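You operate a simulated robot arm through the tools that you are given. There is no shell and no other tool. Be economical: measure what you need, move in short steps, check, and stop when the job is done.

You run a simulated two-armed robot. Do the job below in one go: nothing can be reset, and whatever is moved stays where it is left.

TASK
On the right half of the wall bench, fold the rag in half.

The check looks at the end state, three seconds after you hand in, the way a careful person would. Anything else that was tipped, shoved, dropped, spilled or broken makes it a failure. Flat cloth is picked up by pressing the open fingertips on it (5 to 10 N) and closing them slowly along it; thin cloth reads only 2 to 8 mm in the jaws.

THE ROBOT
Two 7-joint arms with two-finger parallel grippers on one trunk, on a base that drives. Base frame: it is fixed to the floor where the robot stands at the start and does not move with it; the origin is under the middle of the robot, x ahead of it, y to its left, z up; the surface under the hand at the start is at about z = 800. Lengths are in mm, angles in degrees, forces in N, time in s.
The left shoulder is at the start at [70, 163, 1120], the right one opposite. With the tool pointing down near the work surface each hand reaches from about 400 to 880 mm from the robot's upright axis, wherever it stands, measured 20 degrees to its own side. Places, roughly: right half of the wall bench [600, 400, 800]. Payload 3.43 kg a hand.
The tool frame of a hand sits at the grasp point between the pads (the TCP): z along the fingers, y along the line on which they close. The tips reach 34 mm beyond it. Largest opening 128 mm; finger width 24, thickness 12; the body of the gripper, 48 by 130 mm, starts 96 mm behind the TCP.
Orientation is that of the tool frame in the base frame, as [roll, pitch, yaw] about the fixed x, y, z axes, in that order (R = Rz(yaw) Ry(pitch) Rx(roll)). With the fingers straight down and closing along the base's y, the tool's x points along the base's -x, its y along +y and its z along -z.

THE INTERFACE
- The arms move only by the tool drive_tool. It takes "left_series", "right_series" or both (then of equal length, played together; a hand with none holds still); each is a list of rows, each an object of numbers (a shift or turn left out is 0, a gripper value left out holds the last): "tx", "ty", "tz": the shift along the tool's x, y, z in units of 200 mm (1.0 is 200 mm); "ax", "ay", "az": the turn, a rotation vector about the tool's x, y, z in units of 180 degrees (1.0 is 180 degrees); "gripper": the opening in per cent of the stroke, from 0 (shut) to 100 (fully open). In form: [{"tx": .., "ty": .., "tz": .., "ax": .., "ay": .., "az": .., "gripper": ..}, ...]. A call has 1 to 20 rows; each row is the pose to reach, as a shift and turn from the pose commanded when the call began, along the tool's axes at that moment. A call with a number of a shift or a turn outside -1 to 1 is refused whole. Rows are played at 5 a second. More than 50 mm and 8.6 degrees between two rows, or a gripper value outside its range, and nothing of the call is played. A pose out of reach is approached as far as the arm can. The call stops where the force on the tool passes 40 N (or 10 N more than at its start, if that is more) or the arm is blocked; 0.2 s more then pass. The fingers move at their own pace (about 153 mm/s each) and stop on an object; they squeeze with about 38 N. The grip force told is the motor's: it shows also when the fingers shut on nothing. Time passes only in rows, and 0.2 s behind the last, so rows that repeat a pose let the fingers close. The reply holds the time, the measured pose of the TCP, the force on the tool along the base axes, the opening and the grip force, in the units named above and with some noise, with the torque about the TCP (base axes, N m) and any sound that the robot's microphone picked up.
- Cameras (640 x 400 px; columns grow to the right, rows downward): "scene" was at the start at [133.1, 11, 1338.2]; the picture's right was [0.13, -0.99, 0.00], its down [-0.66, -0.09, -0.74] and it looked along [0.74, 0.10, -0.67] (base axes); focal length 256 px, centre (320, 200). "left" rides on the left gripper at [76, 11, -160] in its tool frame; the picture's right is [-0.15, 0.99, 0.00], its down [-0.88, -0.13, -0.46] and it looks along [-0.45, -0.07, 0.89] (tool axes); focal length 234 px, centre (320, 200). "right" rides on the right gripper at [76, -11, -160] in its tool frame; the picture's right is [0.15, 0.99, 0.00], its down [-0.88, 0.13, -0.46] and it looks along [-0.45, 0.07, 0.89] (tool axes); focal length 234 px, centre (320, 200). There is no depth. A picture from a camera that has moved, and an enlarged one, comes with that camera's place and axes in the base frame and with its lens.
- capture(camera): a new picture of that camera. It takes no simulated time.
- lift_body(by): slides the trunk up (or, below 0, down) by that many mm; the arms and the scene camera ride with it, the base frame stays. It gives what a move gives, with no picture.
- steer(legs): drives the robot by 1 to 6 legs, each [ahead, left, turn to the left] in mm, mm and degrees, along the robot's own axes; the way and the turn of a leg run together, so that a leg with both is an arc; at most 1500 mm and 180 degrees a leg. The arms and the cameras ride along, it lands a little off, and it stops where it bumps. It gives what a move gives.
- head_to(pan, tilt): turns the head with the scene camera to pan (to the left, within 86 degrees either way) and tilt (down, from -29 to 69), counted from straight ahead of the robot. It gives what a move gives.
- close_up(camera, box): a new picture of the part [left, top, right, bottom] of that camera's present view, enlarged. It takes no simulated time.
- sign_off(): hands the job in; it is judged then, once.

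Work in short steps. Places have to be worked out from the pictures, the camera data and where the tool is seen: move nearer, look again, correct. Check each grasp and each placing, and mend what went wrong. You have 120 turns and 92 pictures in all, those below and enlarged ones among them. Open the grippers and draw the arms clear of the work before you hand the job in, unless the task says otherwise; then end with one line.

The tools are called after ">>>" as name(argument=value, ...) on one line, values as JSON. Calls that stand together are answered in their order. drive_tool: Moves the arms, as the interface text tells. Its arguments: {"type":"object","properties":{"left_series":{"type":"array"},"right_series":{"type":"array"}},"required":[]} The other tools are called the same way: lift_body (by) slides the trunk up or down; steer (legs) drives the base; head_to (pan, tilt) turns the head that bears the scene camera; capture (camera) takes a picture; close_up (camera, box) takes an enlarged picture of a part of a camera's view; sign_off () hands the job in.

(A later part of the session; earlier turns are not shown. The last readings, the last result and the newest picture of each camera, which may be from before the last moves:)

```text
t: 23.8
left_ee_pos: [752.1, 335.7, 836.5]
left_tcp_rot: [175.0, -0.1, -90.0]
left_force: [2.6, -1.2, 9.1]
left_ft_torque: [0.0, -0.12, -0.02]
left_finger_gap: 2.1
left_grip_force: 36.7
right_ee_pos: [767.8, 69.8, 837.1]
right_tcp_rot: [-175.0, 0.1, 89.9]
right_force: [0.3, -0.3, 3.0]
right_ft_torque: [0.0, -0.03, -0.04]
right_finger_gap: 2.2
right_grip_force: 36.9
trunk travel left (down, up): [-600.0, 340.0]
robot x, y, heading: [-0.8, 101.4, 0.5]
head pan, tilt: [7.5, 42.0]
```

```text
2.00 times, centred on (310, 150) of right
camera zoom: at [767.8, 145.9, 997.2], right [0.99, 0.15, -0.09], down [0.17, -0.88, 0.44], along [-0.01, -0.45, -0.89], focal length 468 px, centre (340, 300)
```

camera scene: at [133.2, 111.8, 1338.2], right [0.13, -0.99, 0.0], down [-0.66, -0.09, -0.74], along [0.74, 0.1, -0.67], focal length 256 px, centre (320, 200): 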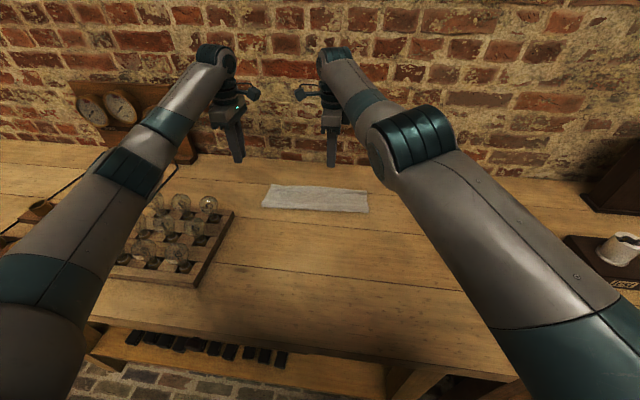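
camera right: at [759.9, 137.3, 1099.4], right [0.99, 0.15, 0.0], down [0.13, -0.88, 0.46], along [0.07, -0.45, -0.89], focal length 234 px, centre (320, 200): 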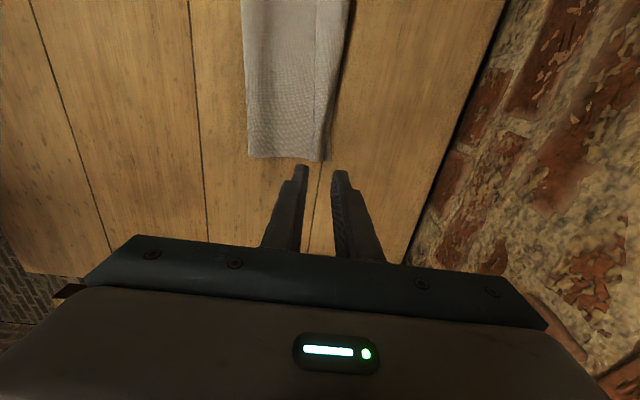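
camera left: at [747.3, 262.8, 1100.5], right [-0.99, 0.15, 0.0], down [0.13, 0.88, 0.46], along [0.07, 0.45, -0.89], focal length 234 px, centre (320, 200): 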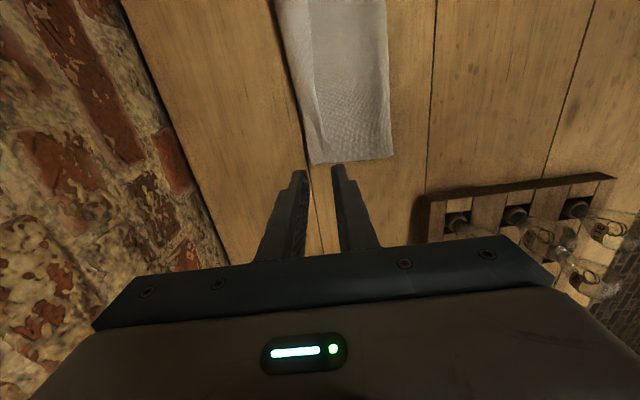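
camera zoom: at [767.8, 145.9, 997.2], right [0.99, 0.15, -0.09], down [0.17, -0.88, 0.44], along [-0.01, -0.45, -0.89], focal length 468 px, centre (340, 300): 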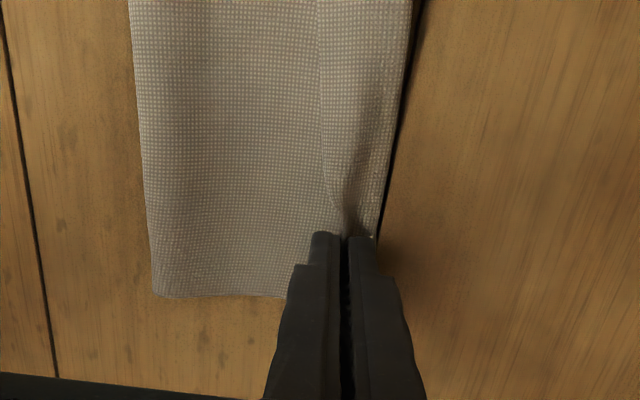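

Both jaws read about 2 mm, consistent with the flap alone. I lift about 35 mm, moving slightly toward +x, and check.

>>> drive_tool(left_series=[{"tz": -0.05}, {"tz": -0.1}, {"tz": -0.15, "ty": -0.05}, {"tz": -0.18, "ty": -0.1}, {"tz": -0.18, "ty": -0.1}], right_series=[{"tz": -0.05}, {"tz": -0.1}, {"tz": -0.15, "ty": 0.05}, {"tz": -0.18, "ty": 0.1}, {"tz": -0.18, "ty": 0.1}])

>>> close_up(camera="left", box=[240, 50, 440, 250])

>>> close_up(camera="right", box=[210, 50, 410, 250])

>>> close_up(camera="scene", box=[240, 150, 400, 250])

```text
t: 24.9
left_ee_pos: [777.2, 335.7, 870.5]
left_tcp_rot: [175.0, 0.0, -90.0]
left_force: [0.1, -0.2, -0.3]
left_ft_torque: [-0.03, -0.01, -0.01]
left_finger_gap: 1.9
left_grip_force: 36.3
right_ee_pos: [788.4, 69.6, 871.2]
right_tcp_rot: [-174.8, 0.1, 89.9]
right_force: [-0.4, 0.4, 0.4]
right_ft_torque: [0.0, 0.02, -0.02]
right_finger_gap: 2.1
right_grip_force: 36.8
trunk travel left (down, up): [-600.0, 340.0]
robot x, y, heading: [-2.8, 98.6, -0.3]
head pan, tilt: [7.5, 42.0]
```

```text
2.00 times, centred on (340, 150) of left
camera zoom: at [779.9, 260.3, 1029.6], right [-0.99, 0.15, 0.09], down [0.17, 0.88, 0.44], along [-0.01, 0.45, -0.89], focal length 468 px, centre (280, 300)
```

zoom: 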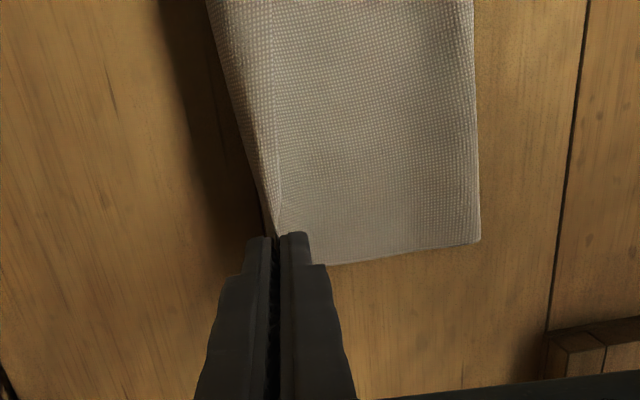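

```text
2.00 times, centred on (310, 150) of right
camera zoom: at [789.8, 145.8, 1030.3], right [0.99, 0.15, -0.09], down [0.17, -0.88, 0.44], along [-0.01, -0.45, -0.89], focal length 468 px, centre (340, 300)
```

zoom: 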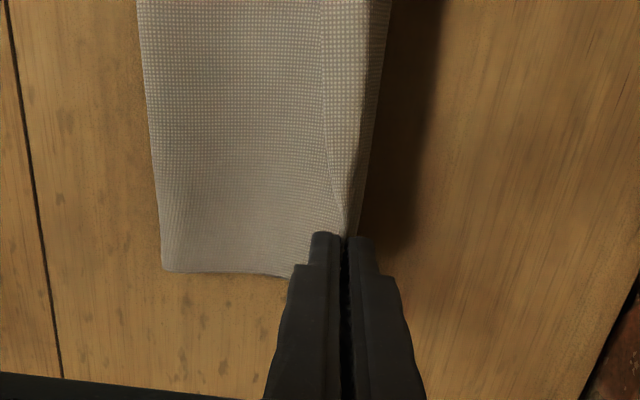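

```text
4.00 times, centred on (320, 200) of scene
camera zoom: at [133.6, 111.4, 1338.1], right [0.13, -0.99, 0.0], down [-0.66, -0.09, -0.74], along [0.74, 0.1, -0.67], focal length 1023 px, centre (320, 200)
```

zoom: 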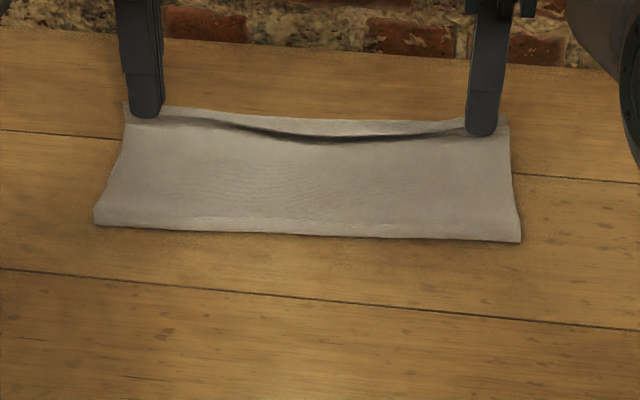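

The flap is held securely by both hands, but the crease sits about 25 mm too far back. I swing the edge back over to open the fold and re-measure the lower edge, then I'll refold it taut about the true midline.

>>> drive_tool(left_series=[{"tx": -0.01, "ty": 0.148, "tz": -0.143}, {"tx": -0.02, "ty": 0.309, "tz": -0.264}, {"tx": -0.02, "ty": 0.5, "tz": -0.323}, {"tx": -0.02, "ty": 0.691, "tz": -0.326}, {"tx": -0.02, "ty": 0.877, "tz": -0.27}, {"tx": -0.02, "ty": 0.877, "tz": -0.27}], right_series=[{"tx": -0.01, "ty": -0.113, "tz": -0.146}, {"tx": -0.02, "ty": -0.274, "tz": -0.267}, {"tx": -0.02, "ty": -0.465, "tz": -0.326}, {"tx": -0.02, "ty": -0.656, "tz": -0.329}, {"tx": -0.02, "ty": -0.842, "tz": -0.273}, {"tx": -0.02, "ty": -0.842, "tz": -0.273}])

>>> capture(camera="left")

>>> capture(camera="right")

>>> close_up(camera="scene", box=[240, 150, 400, 250])

```text
t: 26.4
left_ee_pos: [606.4, 335.3, 939.3]
left_tcp_rot: [175.2, -0.4, -90.1]
left_force: [22.9, -32.1, -0.2]
left_ft_torque: [-1.04, -0.74, 0.41]
left_finger_gap: 2.3
left_grip_force: 37.3
right_ee_pos: [764.7, 90.9, 937.1]
right_tcp_rot: [-174.6, -0.3, 90.4]
right_force: [-23.8, 31.2, 1.0]
right_ft_torque: [1.04, 0.77, 0.16]
right_finger_gap: 2.3
right_grip_force: 37.3
right hand out of reach, approached as far as the arm can: row 2, 3, 4, 5, 6
trunk travel left (down, up): [-600.0, 340.0]
robot x, y, heading: [-2.1, 100.8, -0.0]
head pan, tilt: [7.5, 42.0]
```

```text
53 pictures are left
camera left: at [609.8, 261.7, 1100.3], right [-0.99, 0.15, 0.08], down [0.17, 0.88, 0.44], along [-0.01, 0.44, -0.9], focal length 234 px, centre (320, 200)
```

left: 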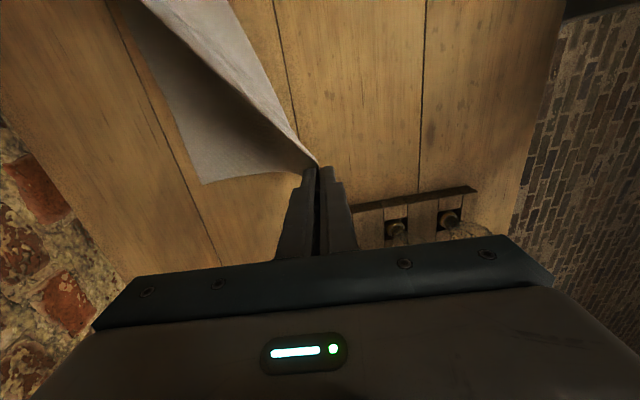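

```text
52 pictures are left
camera right: at [766.3, 166.1, 1097.5], right [0.98, 0.15, -0.09], down [0.18, -0.88, 0.44], along [-0.01, -0.45, -0.89], focal length 234 px, centre (320, 200)
```

right: 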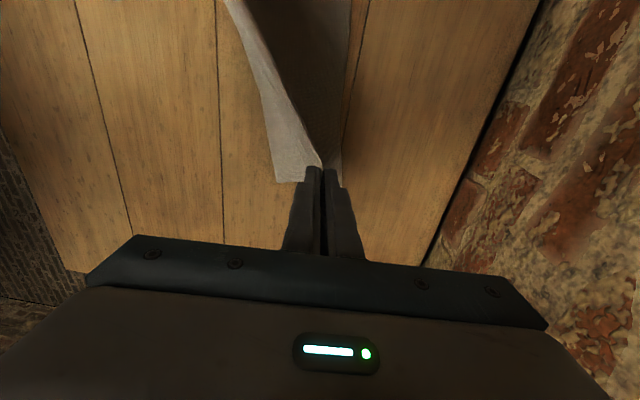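

```text
4.00 times, centred on (320, 200) of scene
camera zoom: at [133.4, 110.7, 1338.2], right [0.13, -0.99, 0.0], down [-0.66, -0.09, -0.74], along [0.74, 0.1, -0.67], focal length 1023 px, centre (320, 200)
```

zoom: 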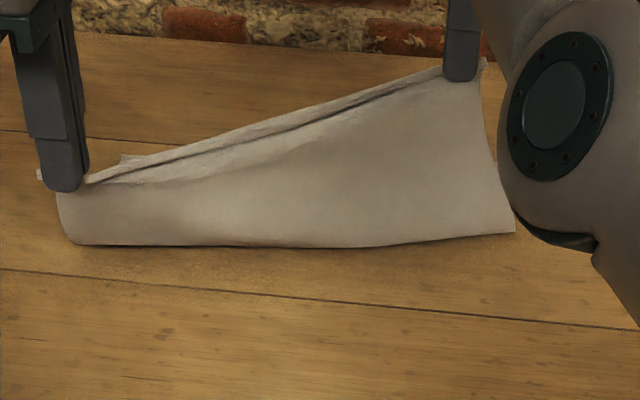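

The right arm hit a reach/joint limit and the cloth is stretched between the hands (about 39 N). I bring the left hand back to relieve it right away.

>>> drive_tool(left_series=[{"ty": -0.2}, {"ty": -0.4}, {"ty": -0.58}, {"ty": -0.58}])

```text
t: 27.4
left_ee_pos: [721.5, 338.9, 928.9]
left_tcp_rot: [174.8, 0.0, -90.0]
left_force: [-0.7, -0.2, -0.3]
left_ft_torque: [-0.03, -0.05, -0.01]
left_finger_gap: 2.6
left_grip_force: 36.6
right_ee_pos: [766.8, 88.7, 937.5]
right_tcp_rot: [-175.0, 0.1, 89.9]
right_force: [0.0, -0.6, 0.1]
right_ft_torque: [-0.02, -0.05, -0.04]
right_finger_gap: 2.3
right_grip_force: 36.5
trunk travel left (down, up): [-600.0, 340.0]
robot x, y, heading: [-0.1, 102.2, 0.0]
head pan, tilt: [7.5, 42.0]
```

The tension is gone and both still hold. I test whether the right hand can move toward −x at a lower height.

>>> drive_tool(right_series=[{"ty": -0.05, "tz": 0.1}, {"ty": -0.1, "tz": 0.2}, {"ty": -0.2, "tz": 0.25}, {"ty": -0.2, "tz": 0.25}])

```text
t: 28.4
left_ee_pos: [721.0, 337.7, 928.1]
left_tcp_rot: [174.9, 0.1, -90.0]
left_force: [0.1, -0.1, 0.5]
left_ft_torque: [-0.01, -0.03, -0.01]
left_finger_gap: 2.3
left_grip_force: 36.8
right_ee_pos: [756.3, 97.5, 884.8]
right_tcp_rot: [-174.8, 0.0, 89.9]
right_force: [0.2, 0.0, 0.4]
right_ft_torque: [0.01, 0.03, -0.03]
right_finger_gap: 2.2
right_grip_force: 36.8
right hand out of reach, approached as far as the arm can: row 1, 2, 3, 4
trunk travel left (down, up): [-600.0, 340.0]
robot x, y, heading: [0.3, 102.4, 0.3]
head pan, tilt: [7.5, 42.0]
```

The right arm is against a joint limit tied to its yaw. I turn the right hand back about 20° and try again toward y≈70 and −x.

>>> drive_tool(right_series=[{"az": -0.04}, {"az": -0.08}, {"az": -0.12}, {"az": -0.12, "tx": -0.07, "ty": -0.07}, {"az": -0.12, "tx": -0.13, "ty": -0.14}, {"az": -0.12, "tx": -0.13, "ty": -0.14}])

```text
t: 29.8
left_ee_pos: [721.0, 338.7, 929.4]
left_tcp_rot: [174.9, 0.0, -90.0]
left_force: [-0.2, 0.5, -0.8]
left_ft_torque: [-0.01, -0.02, -0.01]
left_finger_gap: 2.1
left_grip_force: 36.5
right_ee_pos: [758.2, 75.5, 879.8]
right_tcp_rot: [-175.2, -1.8, 111.4]
right_force: [0.5, 0.4, -0.8]
right_ft_torque: [0.02, -0.01, -0.01]
right_finger_gap: 2.4
right_grip_force: 37.4
right hand out of reach, approached as far as the arm can: row 4, 5, 6
trunk travel left (down, up): [-600.0, 340.0]
robot x, y, heading: [3.3, 99.4, -0.1]
head pan, tilt: [7.5, 42.0]
```

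Still limited. I look at the scene to see the right arm's configuration.

>>> capture(camera="scene")

```text
50 pictures are left
camera scene: at [133.2, 111.3, 1338.2], right [0.13, -0.99, 0.0], down [-0.66, -0.09, -0.74], along [0.74, 0.1, -0.67], focal length 256 px, centre (320, 200)
```

scene: 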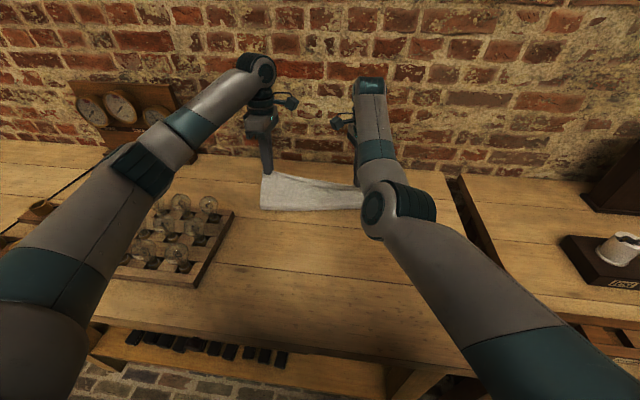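

I'll lay the edge back down, release, return the base to the right where this motion worked before, and regrasp.

>>> drive_tool(left_series=[{"ty": -0.1, "tz": 0.05}, {"ty": -0.2, "tz": 0.15}, {"ty": -0.25, "tz": 0.27}, {"ty": -0.262, "tz": 0.37}, {"ty": -0.262, "tz": 0.41}, {"ty": -0.262, "tz": 0.43}], right_series=[{"tx": -0.03, "ty": 0.04}, {"tx": -0.06, "ty": 0.08, "tz": 0.04}, {"tx": -0.076, "ty": 0.1, "tz": 0.08}, {"tx": -0.076, "ty": 0.1, "tz": 0.13}, {"tx": -0.076, "ty": 0.1, "tz": 0.17}, {"tx": -0.076, "ty": 0.1, "tz": 0.19}])

>>> close_up(camera="scene", box=[240, 150, 400, 250])

```text
t: 31.1
left_ee_pos: [766.6, 338.3, 836.9]
left_tcp_rot: [174.9, 0.0, -90.0]
left_force: [-0.1, 0.9, 1.2]
left_ft_torque: [0.01, 0.0, 0.01]
left_finger_gap: 2.3
left_grip_force: 37.1
right_ee_pos: [778.3, 69.9, 841.6]
right_tcp_rot: [-175.3, -1.8, 111.4]
right_force: [0.3, 0.8, 0.4]
right_ft_torque: [-0.02, 0.01, -0.01]
right_finger_gap: 2.2
right_grip_force: 37.0
trunk travel left (down, up): [-600.0, 340.0]
robot x, y, heading: [1.4, 102.7, 0.2]
head pan, tilt: [7.5, 42.0]
```

```text
4.00 times, centred on (320, 200) of scene
camera zoom: at [133.1, 111.2, 1338.3], right [0.13, -0.99, 0.0], down [-0.66, -0.09, -0.74], along [0.74, 0.1, -0.67], focal length 1023 px, centre (320, 200)
```

zoom: 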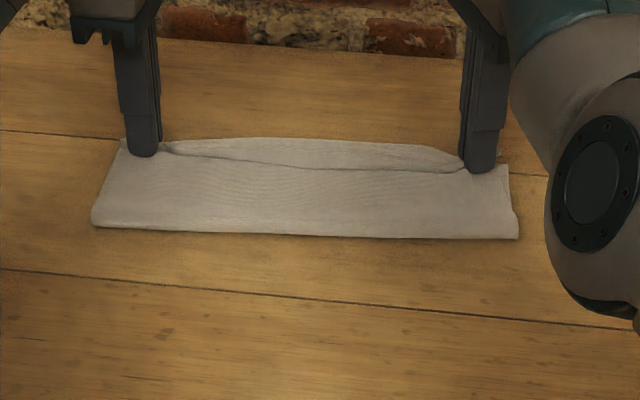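

The edge is back over the far side. I release, lift clear, turn the right hand back to its earlier yaw and drive right by 80 mm.

>>> drive_tool(left_series=[{"gripper": 5}, {"gripper": 10}, {"gripper": 13}, {"gripper": 13}, {"tz": -0.1}, {"tz": -0.3}, {"tz": -0.5}, {"tz": -0.5}], right_series=[{"gripper": 5}, {"gripper": 10}, {"gripper": 13}, {"gripper": 13}, {"tz": -0.1}, {"tz": -0.3, "az": 0.04}, {"tz": -0.5, "az": 0.08}, {"tz": -0.5, "az": 0.12}])

>>> steer(legs=[[0, -80, 0]])

>>> capture(camera="scene")

>>> close_up(camera="scene", box=[220, 150, 380, 250])

```text
t: 33.0
left_ee_pos: [777.0, 339.8, 938.0]
left_tcp_rot: [174.9, 0.0, -90.0]
left_force: [1.2, 0.9, -0.9]
left_ft_torque: [0.0, 0.03, -0.02]
left_finger_gap: 16.2
left_grip_force: 0.0
right_ee_pos: [786.1, 70.3, 939.1]
right_tcp_rot: [-174.8, -0.1, 89.8]
right_force: [-0.1, 0.7, -0.2]
right_ft_torque: [0.0, -0.01, 0.01]
right_finger_gap: 16.8
right_grip_force: 0.0
trunk travel left (down, up): [-600.0, 340.0]
robot x, y, heading: [0.5, 102.8, -0.3]
head pan, tilt: [7.5, 42.0]
```

```text
t: 34.0
left_ee_pos: [775.5, 258.9, 939.0]
left_tcp_rot: [174.9, -0.1, -90.1]
left_force: [0.9, -0.6, -0.8]
left_ft_torque: [0.02, -0.02, -0.01]
left_finger_gap: 16.7
left_grip_force: 0.0
right_ee_pos: [786.1, -10.3, 939.5]
right_tcp_rot: [-174.9, 0.0, 89.9]
right_force: [0.2, -0.5, 0.9]
right_ft_torque: [0.03, 0.03, -0.04]
right_finger_gap: 16.6
right_grip_force: 0.1
trunk travel left (down, up): [-600.0, 340.0]
robot x, y, heading: [1.9, 17.3, 0.0]
head pan, tilt: [7.5, 42.0]
```

```text
48 pictures are left
camera scene: at [133.3, 30.9, 1338.2], right [0.13, -0.99, 0.0], down [-0.66, -0.09, -0.74], along [0.74, 0.1, -0.67], focal length 256 px, centre (320, 200)
```

scene: 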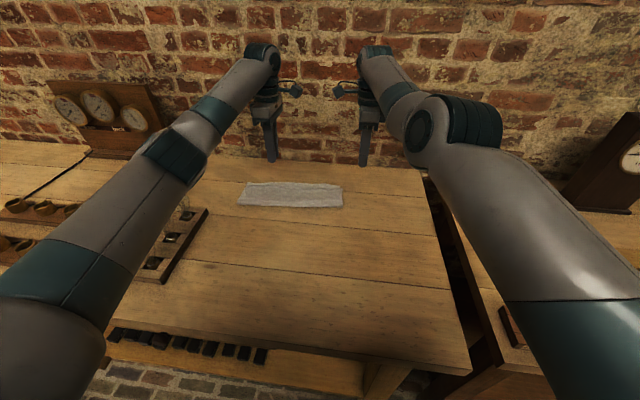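

```text
4.00 times, centred on (300, 200) of scene
camera zoom: at [133.3, 30.9, 1338.2], right [0.13, -0.99, 0.0], down [-0.66, -0.09, -0.74], along [0.74, 0.1, -0.67], focal length 1023 px, centre (400, 200)
```

zoom: 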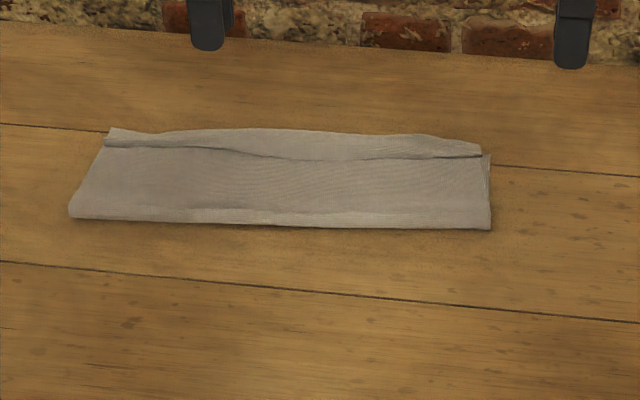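

Released; the right arm is free now. I test the right arm's path by moving it in to y≈70 and then −x by 150 mm, at height.

>>> drive_tool(right_series=[{"tx": 0.2}, {"tx": 0.4}, {"tx": 0.4, "ty": -0.15}, {"tx": 0.4, "ty": -0.3}, {"tx": 0.4, "ty": -0.45}, {"tx": 0.4, "ty": -0.6}, {"tx": 0.4, "ty": -0.75}, {"tx": 0.4, "ty": -0.75}], left_series=[{"tx": -0.2}, {"tx": -0.4}, {"tx": -0.4}, {"tx": -0.4}, {"tx": -0.4}, {"tx": -0.4}, {"tx": -0.4}, {"tx": -0.4}])

```text
t: 35.8
left_ee_pos: [777.2, 338.1, 939.3]
left_tcp_rot: [174.9, 0.0, -90.2]
left_force: [0.4, 0.4, 0.3]
left_ft_torque: [0.02, -0.02, 0.01]
left_finger_gap: 16.5
left_grip_force: 0.1
right_ee_pos: [743.0, 80.7, 943.0]
right_tcp_rot: [-174.9, 0.1, 89.9]
right_force: [-0.2, 0.1, -0.2]
right_ft_torque: [0.0, 0.01, 0.0]
right_finger_gap: 16.4
right_grip_force: 0.1
right hand out of reach, approached as far as the arm can: row 1, 2, 4, 5, 6, 7, 8
trunk travel left (down, up): [-600.0, 340.0]
robot x, y, heading: [4.4, 20.6, 0.1]
head pan, tilt: [7.5, 42.0]
```

The right arm is in a bad posture. I reset it by turning the hand back to yaw 180 while moving to about (650,−60), as at the start.

>>> drive_tool(right_series=[{"az": -0.042, "tx": -0.05, "tz": -0.02}, {"az": -0.084, "tx": -0.1, "tz": -0.04}, {"az": -0.126, "tx": -0.15, "tz": -0.06}, {"az": -0.168, "tx": -0.2, "tz": -0.08, "ty": -0.03}, {"az": -0.21, "tx": -0.25, "tz": -0.1, "ty": -0.08}, {"az": -0.25, "tx": -0.3, "tz": -0.1, "ty": -0.13}, {"az": -0.29, "tx": -0.35, "tz": -0.1, "ty": -0.18}, {"az": -0.33, "tx": -0.4, "tz": -0.1, "ty": -0.23}, {"az": -0.37, "tx": -0.47, "tz": -0.1, "ty": -0.28}, {"az": -0.41, "tx": -0.54, "tz": -0.1, "ty": -0.34}, {"az": -0.455, "tx": -0.6, "tz": -0.1, "ty": -0.4}, {"az": -0.5, "tx": -0.65, "tz": -0.1, "ty": -0.45}, {"az": -0.5, "tx": -0.65, "tz": -0.1, "ty": -0.45}])

>>> capture(camera="scene")

```text
t: 38.6
left_ee_pos: [776.1, 339.5, 939.1]
left_tcp_rot: [174.9, 0.0, -90.1]
left_force: [-0.7, -0.7, 0.2]
left_ft_torque: [-0.04, -0.02, -0.02]
left_finger_gap: 16.5
left_grip_force: 0.0
right_ee_pos: [653.6, -49.2, 972.0]
right_tcp_rot: [-180.0, -5.1, -180.0]
right_force: [0.0, 0.7, -0.4]
right_ft_torque: [-0.04, -0.02, 0.02]
right_finger_gap: 16.6
right_grip_force: 0.1
trunk travel left (down, up): [-600.0, 340.0]
robot x, y, heading: [-1.4, 20.4, -0.4]
head pan, tilt: [7.5, 42.0]
```

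```text
46 pictures are left
camera scene: at [133.3, 32.0, 1338.2], right [0.13, -0.99, 0.0], down [-0.66, -0.09, -0.74], along [0.74, 0.1, -0.67], focal length 256 px, centre (320, 200)
```

scene: 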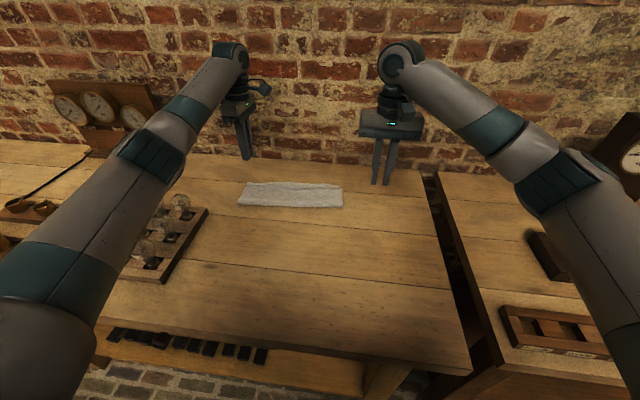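

Posture is back to normal. I now turn the right hand +90° while coming in to about (600,72), the way it worked at first.

>>> drive_tool(right_series=[{"az": 0.042, "tx": 0.02, "ty": 0.05, "tz": 0.01}, {"az": 0.084, "tx": 0.04, "ty": 0.1, "tz": 0.03}, {"az": 0.126, "tx": 0.06, "ty": 0.15, "tz": 0.04}, {"az": 0.168, "tx": 0.08, "ty": 0.2, "tz": 0.05}, {"az": 0.21, "tx": 0.1, "ty": 0.25, "tz": 0.07}, {"az": 0.25, "tx": 0.12, "ty": 0.3, "tz": 0.08}, {"az": 0.29, "tx": 0.14, "ty": 0.35, "tz": 0.1}, {"az": 0.33, "tx": 0.16, "ty": 0.4, "tz": 0.11}, {"az": 0.37, "tx": 0.18, "ty": 0.45, "tz": 0.13}, {"az": 0.41, "tx": 0.2, "ty": 0.5, "tz": 0.15}, {"az": 0.455, "tx": 0.22, "ty": 0.55, "tz": 0.16}, {"az": 0.5, "tx": 0.236, "ty": 0.6, "tz": 0.17}, {"az": 0.5, "tx": 0.236, "ty": 0.6, "tz": 0.17}])

>>> close_up(camera="right", box=[210, 0, 640, 260])

>>> capture(camera="left")

```text
t: 41.4
left_ee_pos: [776.6, 338.9, 939.7]
left_tcp_rot: [174.9, -0.1, -90.1]
left_force: [-0.1, 0.2, -0.4]
left_ft_torque: [0.0, -0.01, -0.03]
left_finger_gap: 16.7
left_grip_force: 0.1
right_ee_pos: [604.5, 71.0, 941.4]
right_tcp_rot: [-174.8, 0.0, 89.8]
right_force: [1.2, 0.3, -0.4]
right_ft_torque: [0.02, -0.02, 0.01]
right_finger_gap: 16.8
right_grip_force: 0.0
trunk travel left (down, up): [-600.0, 340.0]
robot x, y, heading: [-3.5, 17.4, -0.3]
head pan, tilt: [7.5, 42.0]
```

```text
1.49 times, centred on (425, 130) of right
camera zoom: at [605.2, 146.6, 1102.2], right [0.99, 0.14, -0.09], down [0.17, -0.88, 0.44], along [-0.01, -0.45, -0.89], focal length 348 px, centre (164, 304)
```

zoom: 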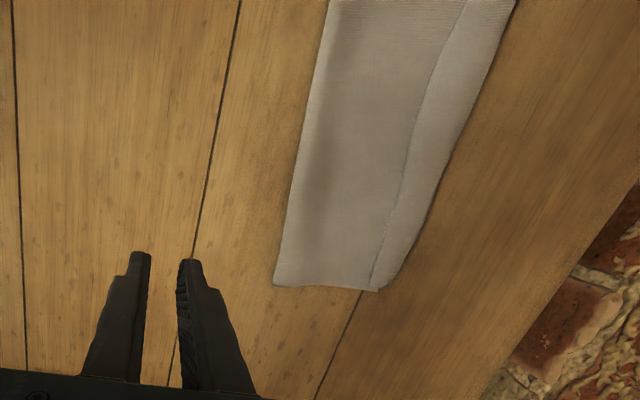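

```text
44 pictures are left
camera left: at [779.6, 263.5, 1099.3], right [-0.99, 0.15, 0.09], down [0.17, 0.88, 0.44], along [-0.01, 0.45, -0.89], focal length 234 px, centre (320, 200)
```

left: 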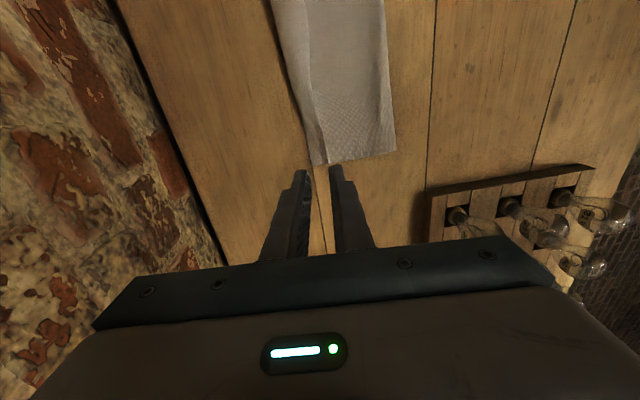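

The flap's right end is now at x≈780–797, at the right arm's limit. I tilt the head fully down to see whether there is room to drive forward.

>>> head_to(pan=0, tilt=69)

>>> capture(camera="scene")

```text
t: 42.3
left_ee_pos: [776.2, 339.2, 939.9]
left_tcp_rot: [174.9, 0.1, -90.1]
left_force: [0.4, -0.2, -0.7]
left_ft_torque: [0.03, 0.07, -0.01]
left_finger_gap: 16.5
left_grip_force: 0.1
right_ee_pos: [604.6, 69.6, 942.2]
right_tcp_rot: [-174.9, 0.0, 90.0]
right_force: [-0.3, -0.5, -0.3]
right_ft_torque: [0.0, 0.02, 0.02]
right_finger_gap: 16.5
right_grip_force: 0.0
trunk travel left (down, up): [-600.0, 340.0]
robot x, y, heading: [-4.9, 21.0, -0.2]
head pan, tilt: [0.0, 68.8]
```

```text
43 pictures are left
camera scene: at [106.2, 20.7, 1305.1], right [0.0, -1.0, 0.0], down [-0.93, 0.0, -0.36], along [0.36, 0.0, -0.93], focal length 256 px, centre (320, 200)
```

scene: 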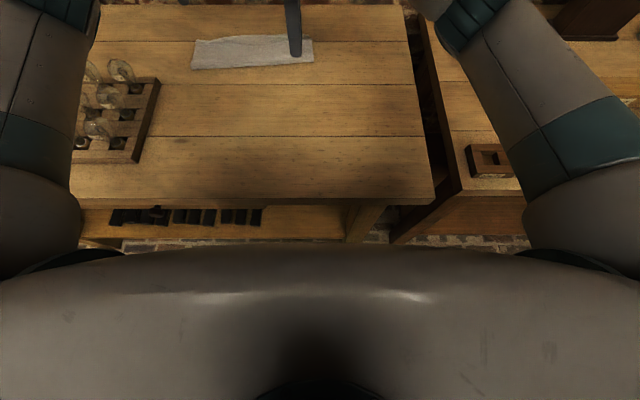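

Room ahead is uncertain, so I won't drive forward. Instead I'll open the fold with the left hand alone, then pull the cloth nearer and refold within easy reach. I lower the left hand onto the flap at y≈325.

>>> drive_tool(left_series=[{"tx": 0.06, "ty": 0.02, "tz": 0.15}, {"tx": 0.065, "ty": 0.026, "tz": 0.3}, {"tx": 0.065, "ty": 0.026, "tz": 0.4}, {"tx": 0.065, "ty": 0.026, "tz": 0.44}, {"tx": 0.065, "ty": 0.026, "tz": 0.44}])

>>> close_up(camera="left", box=[240, 50, 440, 250])

```text
t: 43.5
left_ee_pos: [762.3, 327.1, 851.4]
left_tcp_rot: [175.0, 0.1, -89.9]
left_force: [-0.2, 0.1, -0.2]
left_ft_torque: [-0.04, 0.0, 0.0]
left_finger_gap: 16.8
left_grip_force: 0.1
right_ee_pos: [604.5, 71.4, 941.8]
right_tcp_rot: [-175.0, 0.0, 89.9]
right_force: [0.5, 0.0, 0.2]
right_ft_torque: [-0.01, 0.03, 0.02]
right_finger_gap: 16.7
right_grip_force: 0.0
trunk travel left (down, up): [-600.0, 340.0]
robot x, y, heading: [0.5, 20.3, -0.1]
head pan, tilt: [0.0, 68.8]
```

```text
2.00 times, centred on (340, 150) of left
camera zoom: at [766.0, 250.7, 1011.4], right [-0.99, 0.15, 0.09], down [0.17, 0.88, 0.44], along [-0.01, 0.45, -0.89], focal length 468 px, centre (280, 300)
```

zoom: 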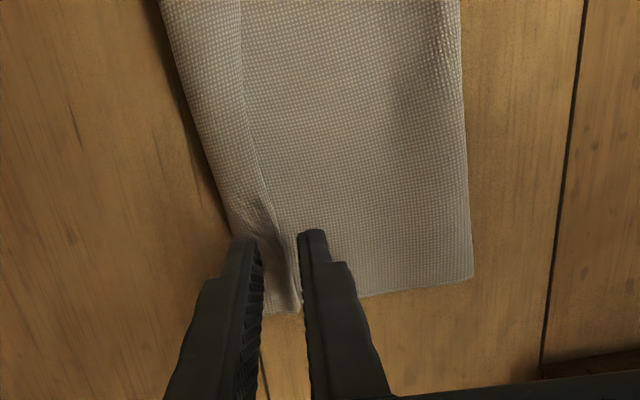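

Well placed over the flap. I lower to contact.

>>> drive_tool(left_series=[{"tz": 0.03}, {"tz": 0.055}, {"tz": 0.065}, {"tz": 0.072}, {"tz": 0.072}])

```text
t: 44.7
left_ee_pos: [760.6, 326.0, 836.7]
left_tcp_rot: [174.9, 0.0, -90.0]
left_force: [-0.1, 0.6, 0.2]
left_ft_torque: [0.05, -0.01, 0.02]
left_finger_gap: 16.5
left_grip_force: 0.0
right_ee_pos: [603.1, 69.4, 942.4]
right_tcp_rot: [-175.1, 0.0, 89.9]
right_force: [0.1, 0.1, -0.8]
right_ft_torque: [0.01, 0.01, 0.0]
right_finger_gap: 16.6
right_grip_force: 0.1
trunk travel left (down, up): [-600.0, 340.0]
robot x, y, heading: [0.5, 23.8, -0.1]
head pan, tilt: [0.0, 68.8]
```

Not quite touching; 2 mm more, then close slowly and lift a bit.

>>> drive_tool(left_series=[{"tz": 0.008}, {"tz": 0.012}, {"tz": 0.012, "gripper": 12}, {"tz": 0.012, "gripper": 11}, {"tz": 0.012, "gripper": 10}, {"tz": 0.012, "gripper": 9}, {"tz": 0.012, "gripper": 8}, {"tz": 0.012, "gripper": 7}, {"tz": 0.012, "gripper": 6}, {"tz": 0.012, "gripper": 5}, {"tz": 0.012, "gripper": 4}, {"tz": 0.012, "gripper": 3}, {"tz": 0.012, "gripper": 2}, {"tz": 0.012, "gripper": 1}, {"tz": 0.012, "gripper": 0}, {"tz": 0.012, "gripper": 0}])

>>> close_up(camera="left", box=[240, 50, 440, 250])

```text
t: 48.1
left_ee_pos: [761.4, 325.8, 836.5]
left_tcp_rot: [175.0, -0.1, -90.1]
left_force: [2.4, -0.9, 11.4]
left_ft_torque: [-0.02, -0.18, 0.04]
left_finger_gap: 2.0
left_grip_force: 36.5
right_ee_pos: [602.4, 70.0, 943.3]
right_tcp_rot: [-174.9, 0.0, 90.0]
right_force: [0.2, 0.8, 0.7]
right_ft_torque: [0.03, 0.01, -0.02]
right_finger_gap: 16.9
right_grip_force: 0.0
trunk travel left (down, up): [-600.0, 340.0]
robot x, y, heading: [-0.2, 23.2, -0.1]
head pan, tilt: [0.0, 68.8]
```

```text
2.00 times, centred on (340, 150) of left
camera zoom: at [764.0, 250.2, 996.0], right [-0.99, 0.15, 0.09], down [0.17, 0.88, 0.44], along [-0.01, 0.45, -0.89], focal length 468 px, centre (280, 300)
```

zoom: 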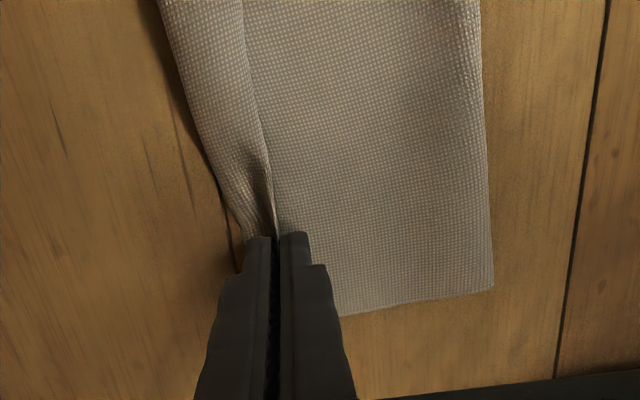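

The left jaws hold the flap layer (2.0 mm). I swing it back toward me in an arc while raising the right hand out of the way.

>>> drive_tool(left_series=[{"ty": 0.04, "tz": -0.172}, {"ty": 0.178, "tz": -0.311}, {"ty": 0.358, "tz": -0.37}, {"ty": 0.559, "tz": -0.363}, {"ty": 0.753, "tz": -0.295}, {"ty": 0.918, "tz": -0.171}, {"ty": 0.967, "tz": -0.041}, {"ty": 0.967, "tz": -0.041}], right_series=[{"tz": -0.1}, {"tz": -0.2}, {"tz": -0.3}, {"tz": -0.3}, {"tz": -0.3}, {"tz": -0.3}, {"tz": -0.3}, {"tz": -0.3}])

>>> head_to(pan=12, tilt=45)

>>> capture(camera="scene")

>>> capture(camera="right")

```text
t: 49.9
left_ee_pos: [569.6, 326.5, 860.3]
left_tcp_rot: [175.0, 0.0, -90.0]
left_force: [-0.1, -1.1, -0.5]
left_ft_torque: [0.0, -0.04, 0.01]
left_finger_gap: 1.8
left_grip_force: 36.9
right_ee_pos: [607.4, 70.5, 1002.0]
right_tcp_rot: [-175.0, 0.1, 89.8]
right_force: [0.4, 0.0, -0.4]
right_ft_torque: [-0.02, -0.01, 0.01]
right_finger_gap: 16.6
right_grip_force: 0.0
trunk travel left (down, up): [-600.0, 340.0]
robot x, y, heading: [0.3, 22.8, -0.2]
head pan, tilt: [0.0, 68.8]
```

```text
t: 50.8
left_ee_pos: [569.4, 326.1, 859.9]
left_tcp_rot: [174.9, -0.1, -90.2]
left_force: [0.2, 0.8, 0.5]
left_ft_torque: [-0.01, -0.01, 0.02]
left_finger_gap: 2.0
left_grip_force: 36.3
right_ee_pos: [608.5, 71.8, 1001.2]
right_tcp_rot: [-175.1, -0.1, 89.9]
right_force: [0.4, 0.0, -0.8]
right_ft_torque: [0.0, 0.03, 0.0]
right_finger_gap: 16.7
right_grip_force: 0.1
trunk travel left (down, up): [-600.0, 340.0]
robot x, y, heading: [-2.0, 21.3, 0.0]
head pan, tilt: [12.0, 45.0]
```

```text
40 pictures are left
camera scene: at [129.7, 37.6, 1333.8], right [0.21, -0.98, 0.0], down [-0.69, -0.15, -0.71], along [0.69, 0.15, -0.71], focal length 256 px, centre (320, 200)
```

scene: 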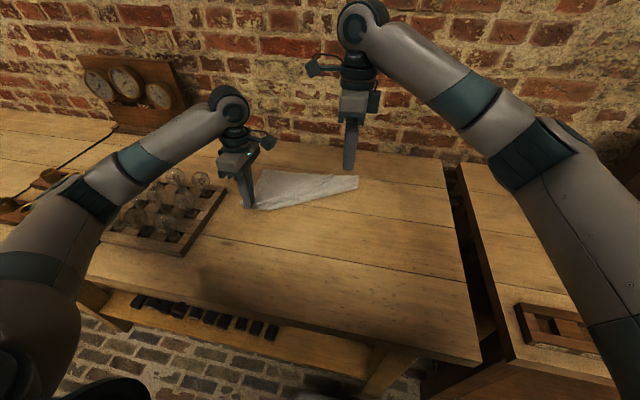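

```text
39 pictures are left
camera right: at [609.9, 146.8, 1161.9], right [0.99, 0.14, -0.09], down [0.17, -0.88, 0.44], along [-0.01, -0.45, -0.89], focal length 234 px, centre (320, 200)
```

right: 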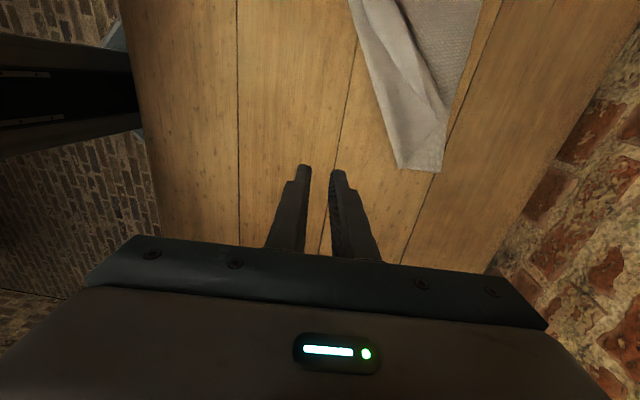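

The left side is unfolded; the right end still lies over. I'll press the closed right fingers on the right end at about (745,80) and drag it toward me. First I move above it.

>>> drive_tool(right_series=[{"tx": 0.01, "ty": 0.15, "tz": 0.12, "gripper": 0}, {"tx": 0.02, "ty": 0.3, "tz": 0.25}, {"tx": 0.03, "ty": 0.45, "tz": 0.4}, {"tx": 0.045, "ty": 0.6, "tz": 0.55}, {"tx": 0.045, "ty": 0.752, "tz": 0.66}, {"tx": 0.045, "ty": 0.752, "tz": 0.66}])

>>> capture(camera="right")

```text
t: 52.2
left_ee_pos: [570.1, 326.1, 859.9]
left_tcp_rot: [174.8, 0.0, -90.2]
left_force: [0.8, 0.1, 0.1]
left_ft_torque: [0.03, 0.0, 0.0]
left_finger_gap: 2.2
left_grip_force: 37.3
right_ee_pos: [747.8, 78.3, 857.0]
right_tcp_rot: [-175.0, 0.0, 89.9]
right_force: [0.4, 0.3, -0.5]
right_ft_torque: [0.04, 0.02, 0.02]
right_finger_gap: 0.2
right_grip_force: 32.5
trunk travel left (down, up): [-600.0, 340.0]
robot x, y, heading: [-0.5, 21.3, -0.1]
head pan, tilt: [12.0, 45.0]
```

```text
38 pictures are left
camera right: at [749.0, 154.6, 1016.5], right [0.99, 0.15, -0.09], down [0.17, -0.88, 0.44], along [-0.01, -0.45, -0.89], focal length 234 px, centre (320, 200)
```

right: 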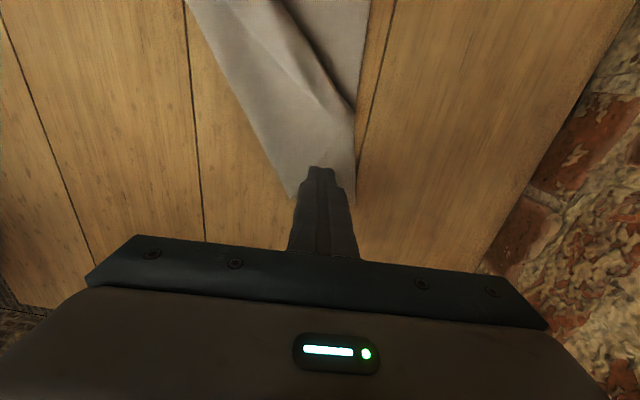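

The fingers are right above the folded part. I press down lightly and check the force.

>>> drive_tool(right_series=[{"tz": 0.06}, {"tz": 0.1}, {"tz": 0.113}, {"tz": 0.113}])

```text
t: 53.2
left_ee_pos: [568.1, 326.0, 859.5]
left_tcp_rot: [174.9, 0.1, -90.1]
left_force: [0.9, 0.7, -0.5]
left_ft_torque: [-0.02, -0.01, 0.0]
left_finger_gap: 2.5
left_grip_force: 36.7
right_ee_pos: [745.0, 80.2, 835.7]
right_tcp_rot: [-175.2, 0.1, 89.8]
right_force: [2.6, 0.0, 6.2]
right_ft_torque: [0.0, -0.1, 0.03]
right_finger_gap: 0.0
right_grip_force: 33.0
trunk travel left (down, up): [-600.0, 340.0]
robot x, y, heading: [-1.2, 17.9, -0.1]
head pan, tilt: [12.0, 45.0]
```

About 6 N of contact. I drag it toward me by 100 mm.

>>> drive_tool(right_series=[{"tz": 0.003}, {"ty": -0.08, "tz": 0.01}, {"ty": -0.16, "tz": 0.017}, {"ty": -0.24, "tz": 0.024}, {"ty": -0.32, "tz": 0.031}, {"ty": -0.4, "tz": 0.038}, {"ty": -0.5, "tz": 0.046}])

>>> capture(camera="right")

>>> close_up(camera="scene", box=[220, 140, 400, 250])

```text
t: 54.8
left_ee_pos: [568.3, 325.1, 861.1]
left_tcp_rot: [175.0, 0.0, -90.1]
left_force: [-0.1, -0.4, 0.6]
left_ft_torque: [0.0, -0.05, -0.01]
left_finger_gap: 1.9
left_grip_force: 36.5
right_ee_pos: [643.8, 80.4, 836.7]
right_tcp_rot: [-175.1, -0.1, 89.9]
right_force: [4.3, -0.3, 18.0]
right_ft_torque: [-0.03, -0.3, -0.01]
right_finger_gap: 0.0
right_grip_force: 32.7
trunk travel left (down, up): [-600.0, 340.0]
robot x, y, heading: [-0.7, 20.1, 0.0]
head pan, tilt: [12.0, 45.0]
```

```text
37 pictures are left
camera right: at [645.3, 155.7, 995.7], right [0.99, 0.14, -0.09], down [0.17, -0.88, 0.44], along [-0.01, -0.45, -0.89], focal length 234 px, centre (320, 200)
```

right: 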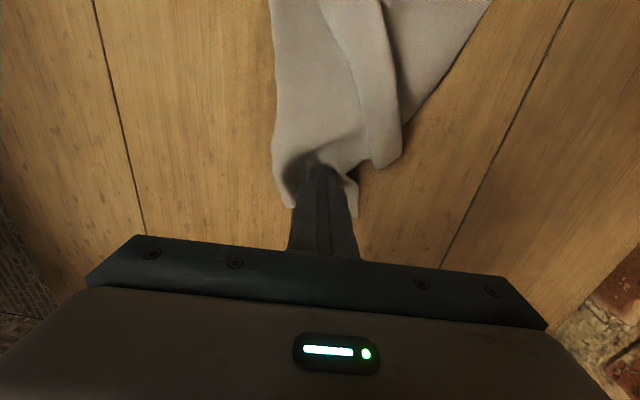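

```text
3.56 times, centred on (310, 195) of scene
camera zoom: at [128.0, 37.0, 1334.1], right [0.21, -0.98, 0.0], down [-0.69, -0.15, -0.71], along [0.69, 0.15, -0.71], focal length 910 px, centre (356, 218)
```

zoom: 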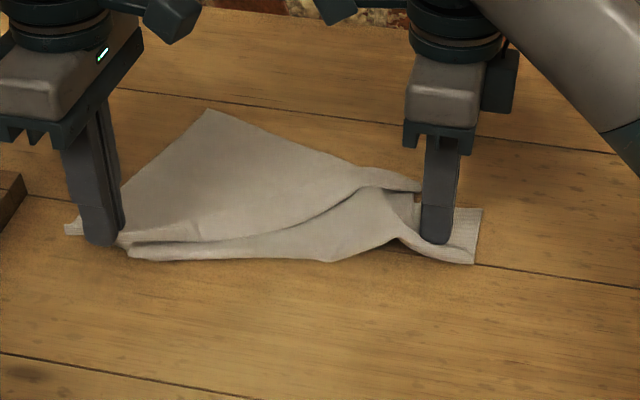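

The stack slid toward me as a whole and is now bunched at the right. I raise the right hand to see the layers.

>>> drive_tool(right_series=[{"tz": -0.15}, {"tz": -0.35}, {"tz": -0.55, "ty": -0.1}, {"tz": -0.7, "ty": -0.25}, {"tz": -0.7, "ty": -0.4}])

>>> capture(camera="right")

>>> close_up(camera="scene", box=[220, 150, 380, 250])

```text
t: 56.0
left_ee_pos: [569.6, 325.2, 859.7]
left_tcp_rot: [174.9, 0.0, -90.1]
left_force: [0.3, -0.9, 0.0]
left_ft_torque: [0.01, -0.03, -0.01]
left_finger_gap: 2.2
left_grip_force: 37.2
right_ee_pos: [576.8, 79.3, 980.0]
right_tcp_rot: [-174.9, -0.1, 89.9]
right_force: [-0.5, 0.5, -0.5]
right_ft_torque: [0.0, 0.02, 0.04]
right_finger_gap: 0.0
right_grip_force: 33.0
trunk travel left (down, up): [-600.0, 340.0]
robot x, y, heading: [0.6, 20.1, -0.0]
head pan, tilt: [12.0, 45.0]
```

```text
35 pictures are left
camera right: at [578.4, 154.5, 1140.0], right [0.99, 0.14, -0.09], down [0.17, -0.88, 0.44], along [-0.01, -0.45, -0.89], focal length 234 px, centre (320, 200)
```

right: 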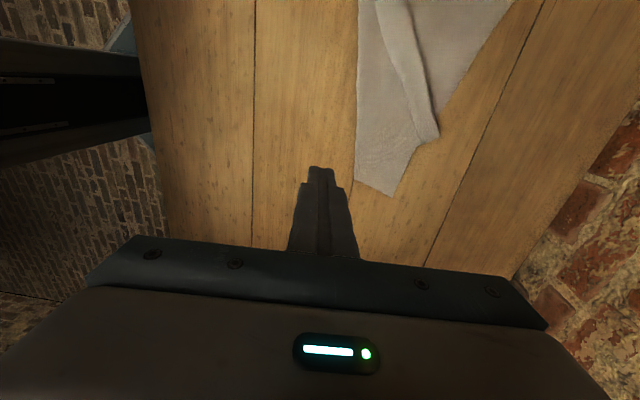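

```text
4.00 times, centred on (300, 200) of scene
camera zoom: at [129.6, 37.4, 1333.9], right [0.21, -0.98, 0.0], down [-0.69, -0.15, -0.71], along [0.69, 0.15, -0.71], focal length 1023 px, centre (400, 200)
```

zoom: 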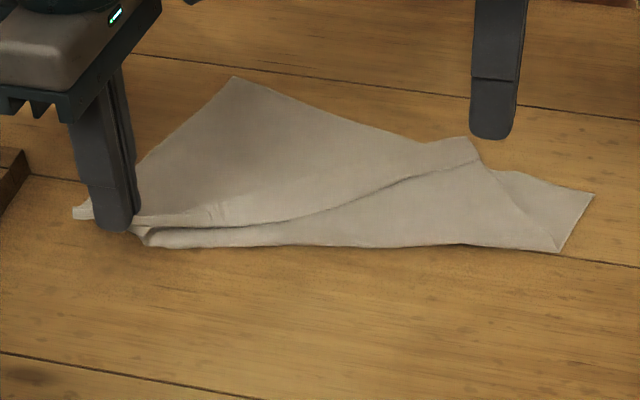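

Layers: the turned-back flap near corner C has its free edge at about (682,115), its bend ~25 mm farther. I bring the right hand over it, jaws at ~16 mm.

>>> drive_tool(right_series=[{"tx": 0.06, "ty": 0.15, "gripper": 13}, {"tx": 0.12, "ty": 0.3, "tz": 0.1}, {"tx": 0.18, "ty": 0.45, "tz": 0.22}, {"tx": 0.18, "ty": 0.603, "tz": 0.36}, {"tx": 0.18, "ty": 0.603, "tz": 0.5}, {"tx": 0.18, "ty": 0.603, "tz": 0.58}, {"tx": 0.18, "ty": 0.603, "tz": 0.58}])

>>> close_up(camera="right", box=[210, 50, 410, 250])

```text
t: 57.6
left_ee_pos: [568.7, 326.7, 859.4]
left_tcp_rot: [174.8, 0.1, -90.1]
left_force: [0.2, 0.4, -0.2]
left_ft_torque: [0.02, 0.0, 0.0]
left_finger_gap: 2.3
left_grip_force: 37.2
right_ee_pos: [687.3, 117.3, 855.3]
right_tcp_rot: [-174.9, 0.1, 89.9]
right_force: [0.5, -0.7, -0.5]
right_ft_torque: [0.03, 0.03, 0.03]
right_finger_gap: 16.8
right_grip_force: 0.0
trunk travel left (down, up): [-600.0, 340.0]
robot x, y, heading: [-1.8, 18.4, 0.2]
head pan, tilt: [12.0, 45.0]
```

```text
2.00 times, centred on (310, 150) of right
camera zoom: at [688.9, 192.5, 1014.3], right [0.99, 0.14, -0.09], down [0.17, -0.88, 0.44], along [-0.01, -0.45, -0.89], focal length 468 px, centre (340, 300)
```

zoom: 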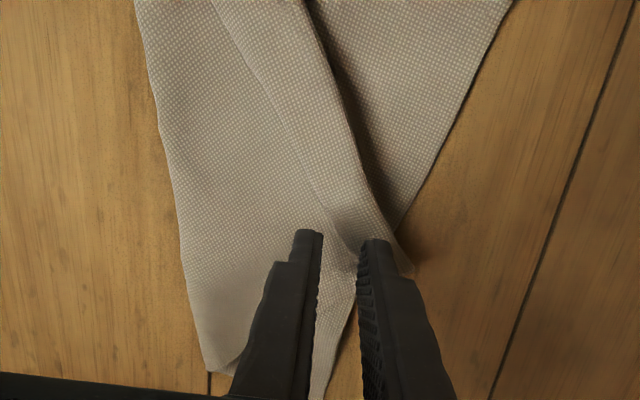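

The fingers straddle the flap edge near corner C. I lower to contact.

>>> drive_tool(right_series=[{"tz": 0.04}, {"tz": 0.07}, {"tz": 0.085}, {"tz": 0.093}, {"tz": 0.093}])

```text
t: 58.8
left_ee_pos: [567.7, 325.3, 860.6]
left_tcp_rot: [175.0, 0.1, -90.1]
left_force: [-0.2, -0.6, -0.1]
left_ft_torque: [-0.02, -0.03, 0.01]
left_finger_gap: 2.1
left_grip_force: 37.0
right_ee_pos: [685.9, 116.7, 839.9]
right_tcp_rot: [-175.2, -0.1, 89.9]
right_force: [2.6, -0.1, 17.1]
right_ft_torque: [-0.1, -0.38, 0.04]
right_finger_gap: 17.7
right_grip_force: 1.0
trunk travel left (down, up): [-600.0, 340.0]
robot x, y, heading: [2.5, 21.4, 0.1]
head pan, tilt: [12.0, 45.0]
```

Contact is 17 N; I ease 1.5 mm, close slowly, then lift a little.

>>> drive_tool(right_series=[{"tz": -0.008}, {"tz": -0.008, "gripper": 11}, {"tz": -0.008, "gripper": 10}, {"tz": -0.008, "gripper": 9}, {"tz": -0.007, "gripper": 8}, {"tz": -0.007, "gripper": 7}, {"tz": -0.007, "gripper": 6}, {"tz": -0.006, "gripper": 5}, {"tz": -0.006, "gripper": 4}, {"tz": -0.005, "gripper": 3}, {"tz": -0.005, "gripper": 2}, {"tz": -0.005, "gripper": 1}, {"tz": -0.005, "gripper": 0}, {"tz": -0.005, "gripper": 0}, {"tz": -0.08}, {"tz": -0.15}])

>>> close_up(camera="right", box=[210, 50, 410, 250])

```text
t: 62.2
left_ee_pos: [569.1, 325.9, 859.7]
left_tcp_rot: [175.0, 0.0, -90.0]
left_force: [0.5, 0.2, 0.0]
left_ft_torque: [-0.01, -0.02, 0.02]
left_finger_gap: 1.8
left_grip_force: 36.8
right_ee_pos: [688.2, 116.1, 866.5]
right_tcp_rot: [-174.8, -0.1, 90.0]
right_force: [-0.7, 0.4, 0.8]
right_ft_torque: [0.01, -0.01, -0.01]
right_finger_gap: 1.7
right_grip_force: 36.6
trunk travel left (down, up): [-600.0, 340.0]
robot x, y, heading: [1.3, 22.9, -0.0]
head pan, tilt: [12.0, 45.0]
```

```text
2.00 times, centred on (310, 150) of right
camera zoom: at [689.2, 191.7, 1026.0], right [0.99, 0.14, -0.09], down [0.17, -0.88, 0.44], along [-0.01, -0.45, -0.89], focal length 468 px, centre (340, 300)
```

zoom: 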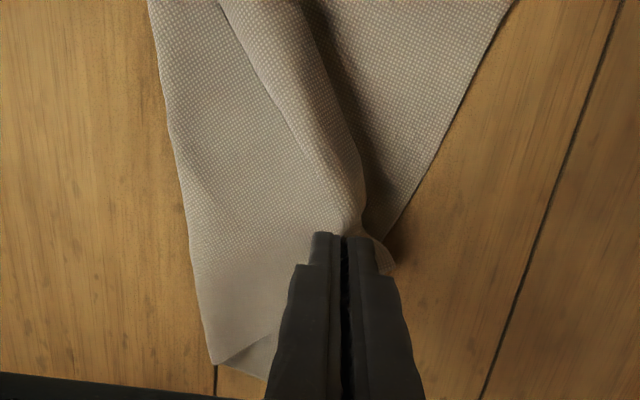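

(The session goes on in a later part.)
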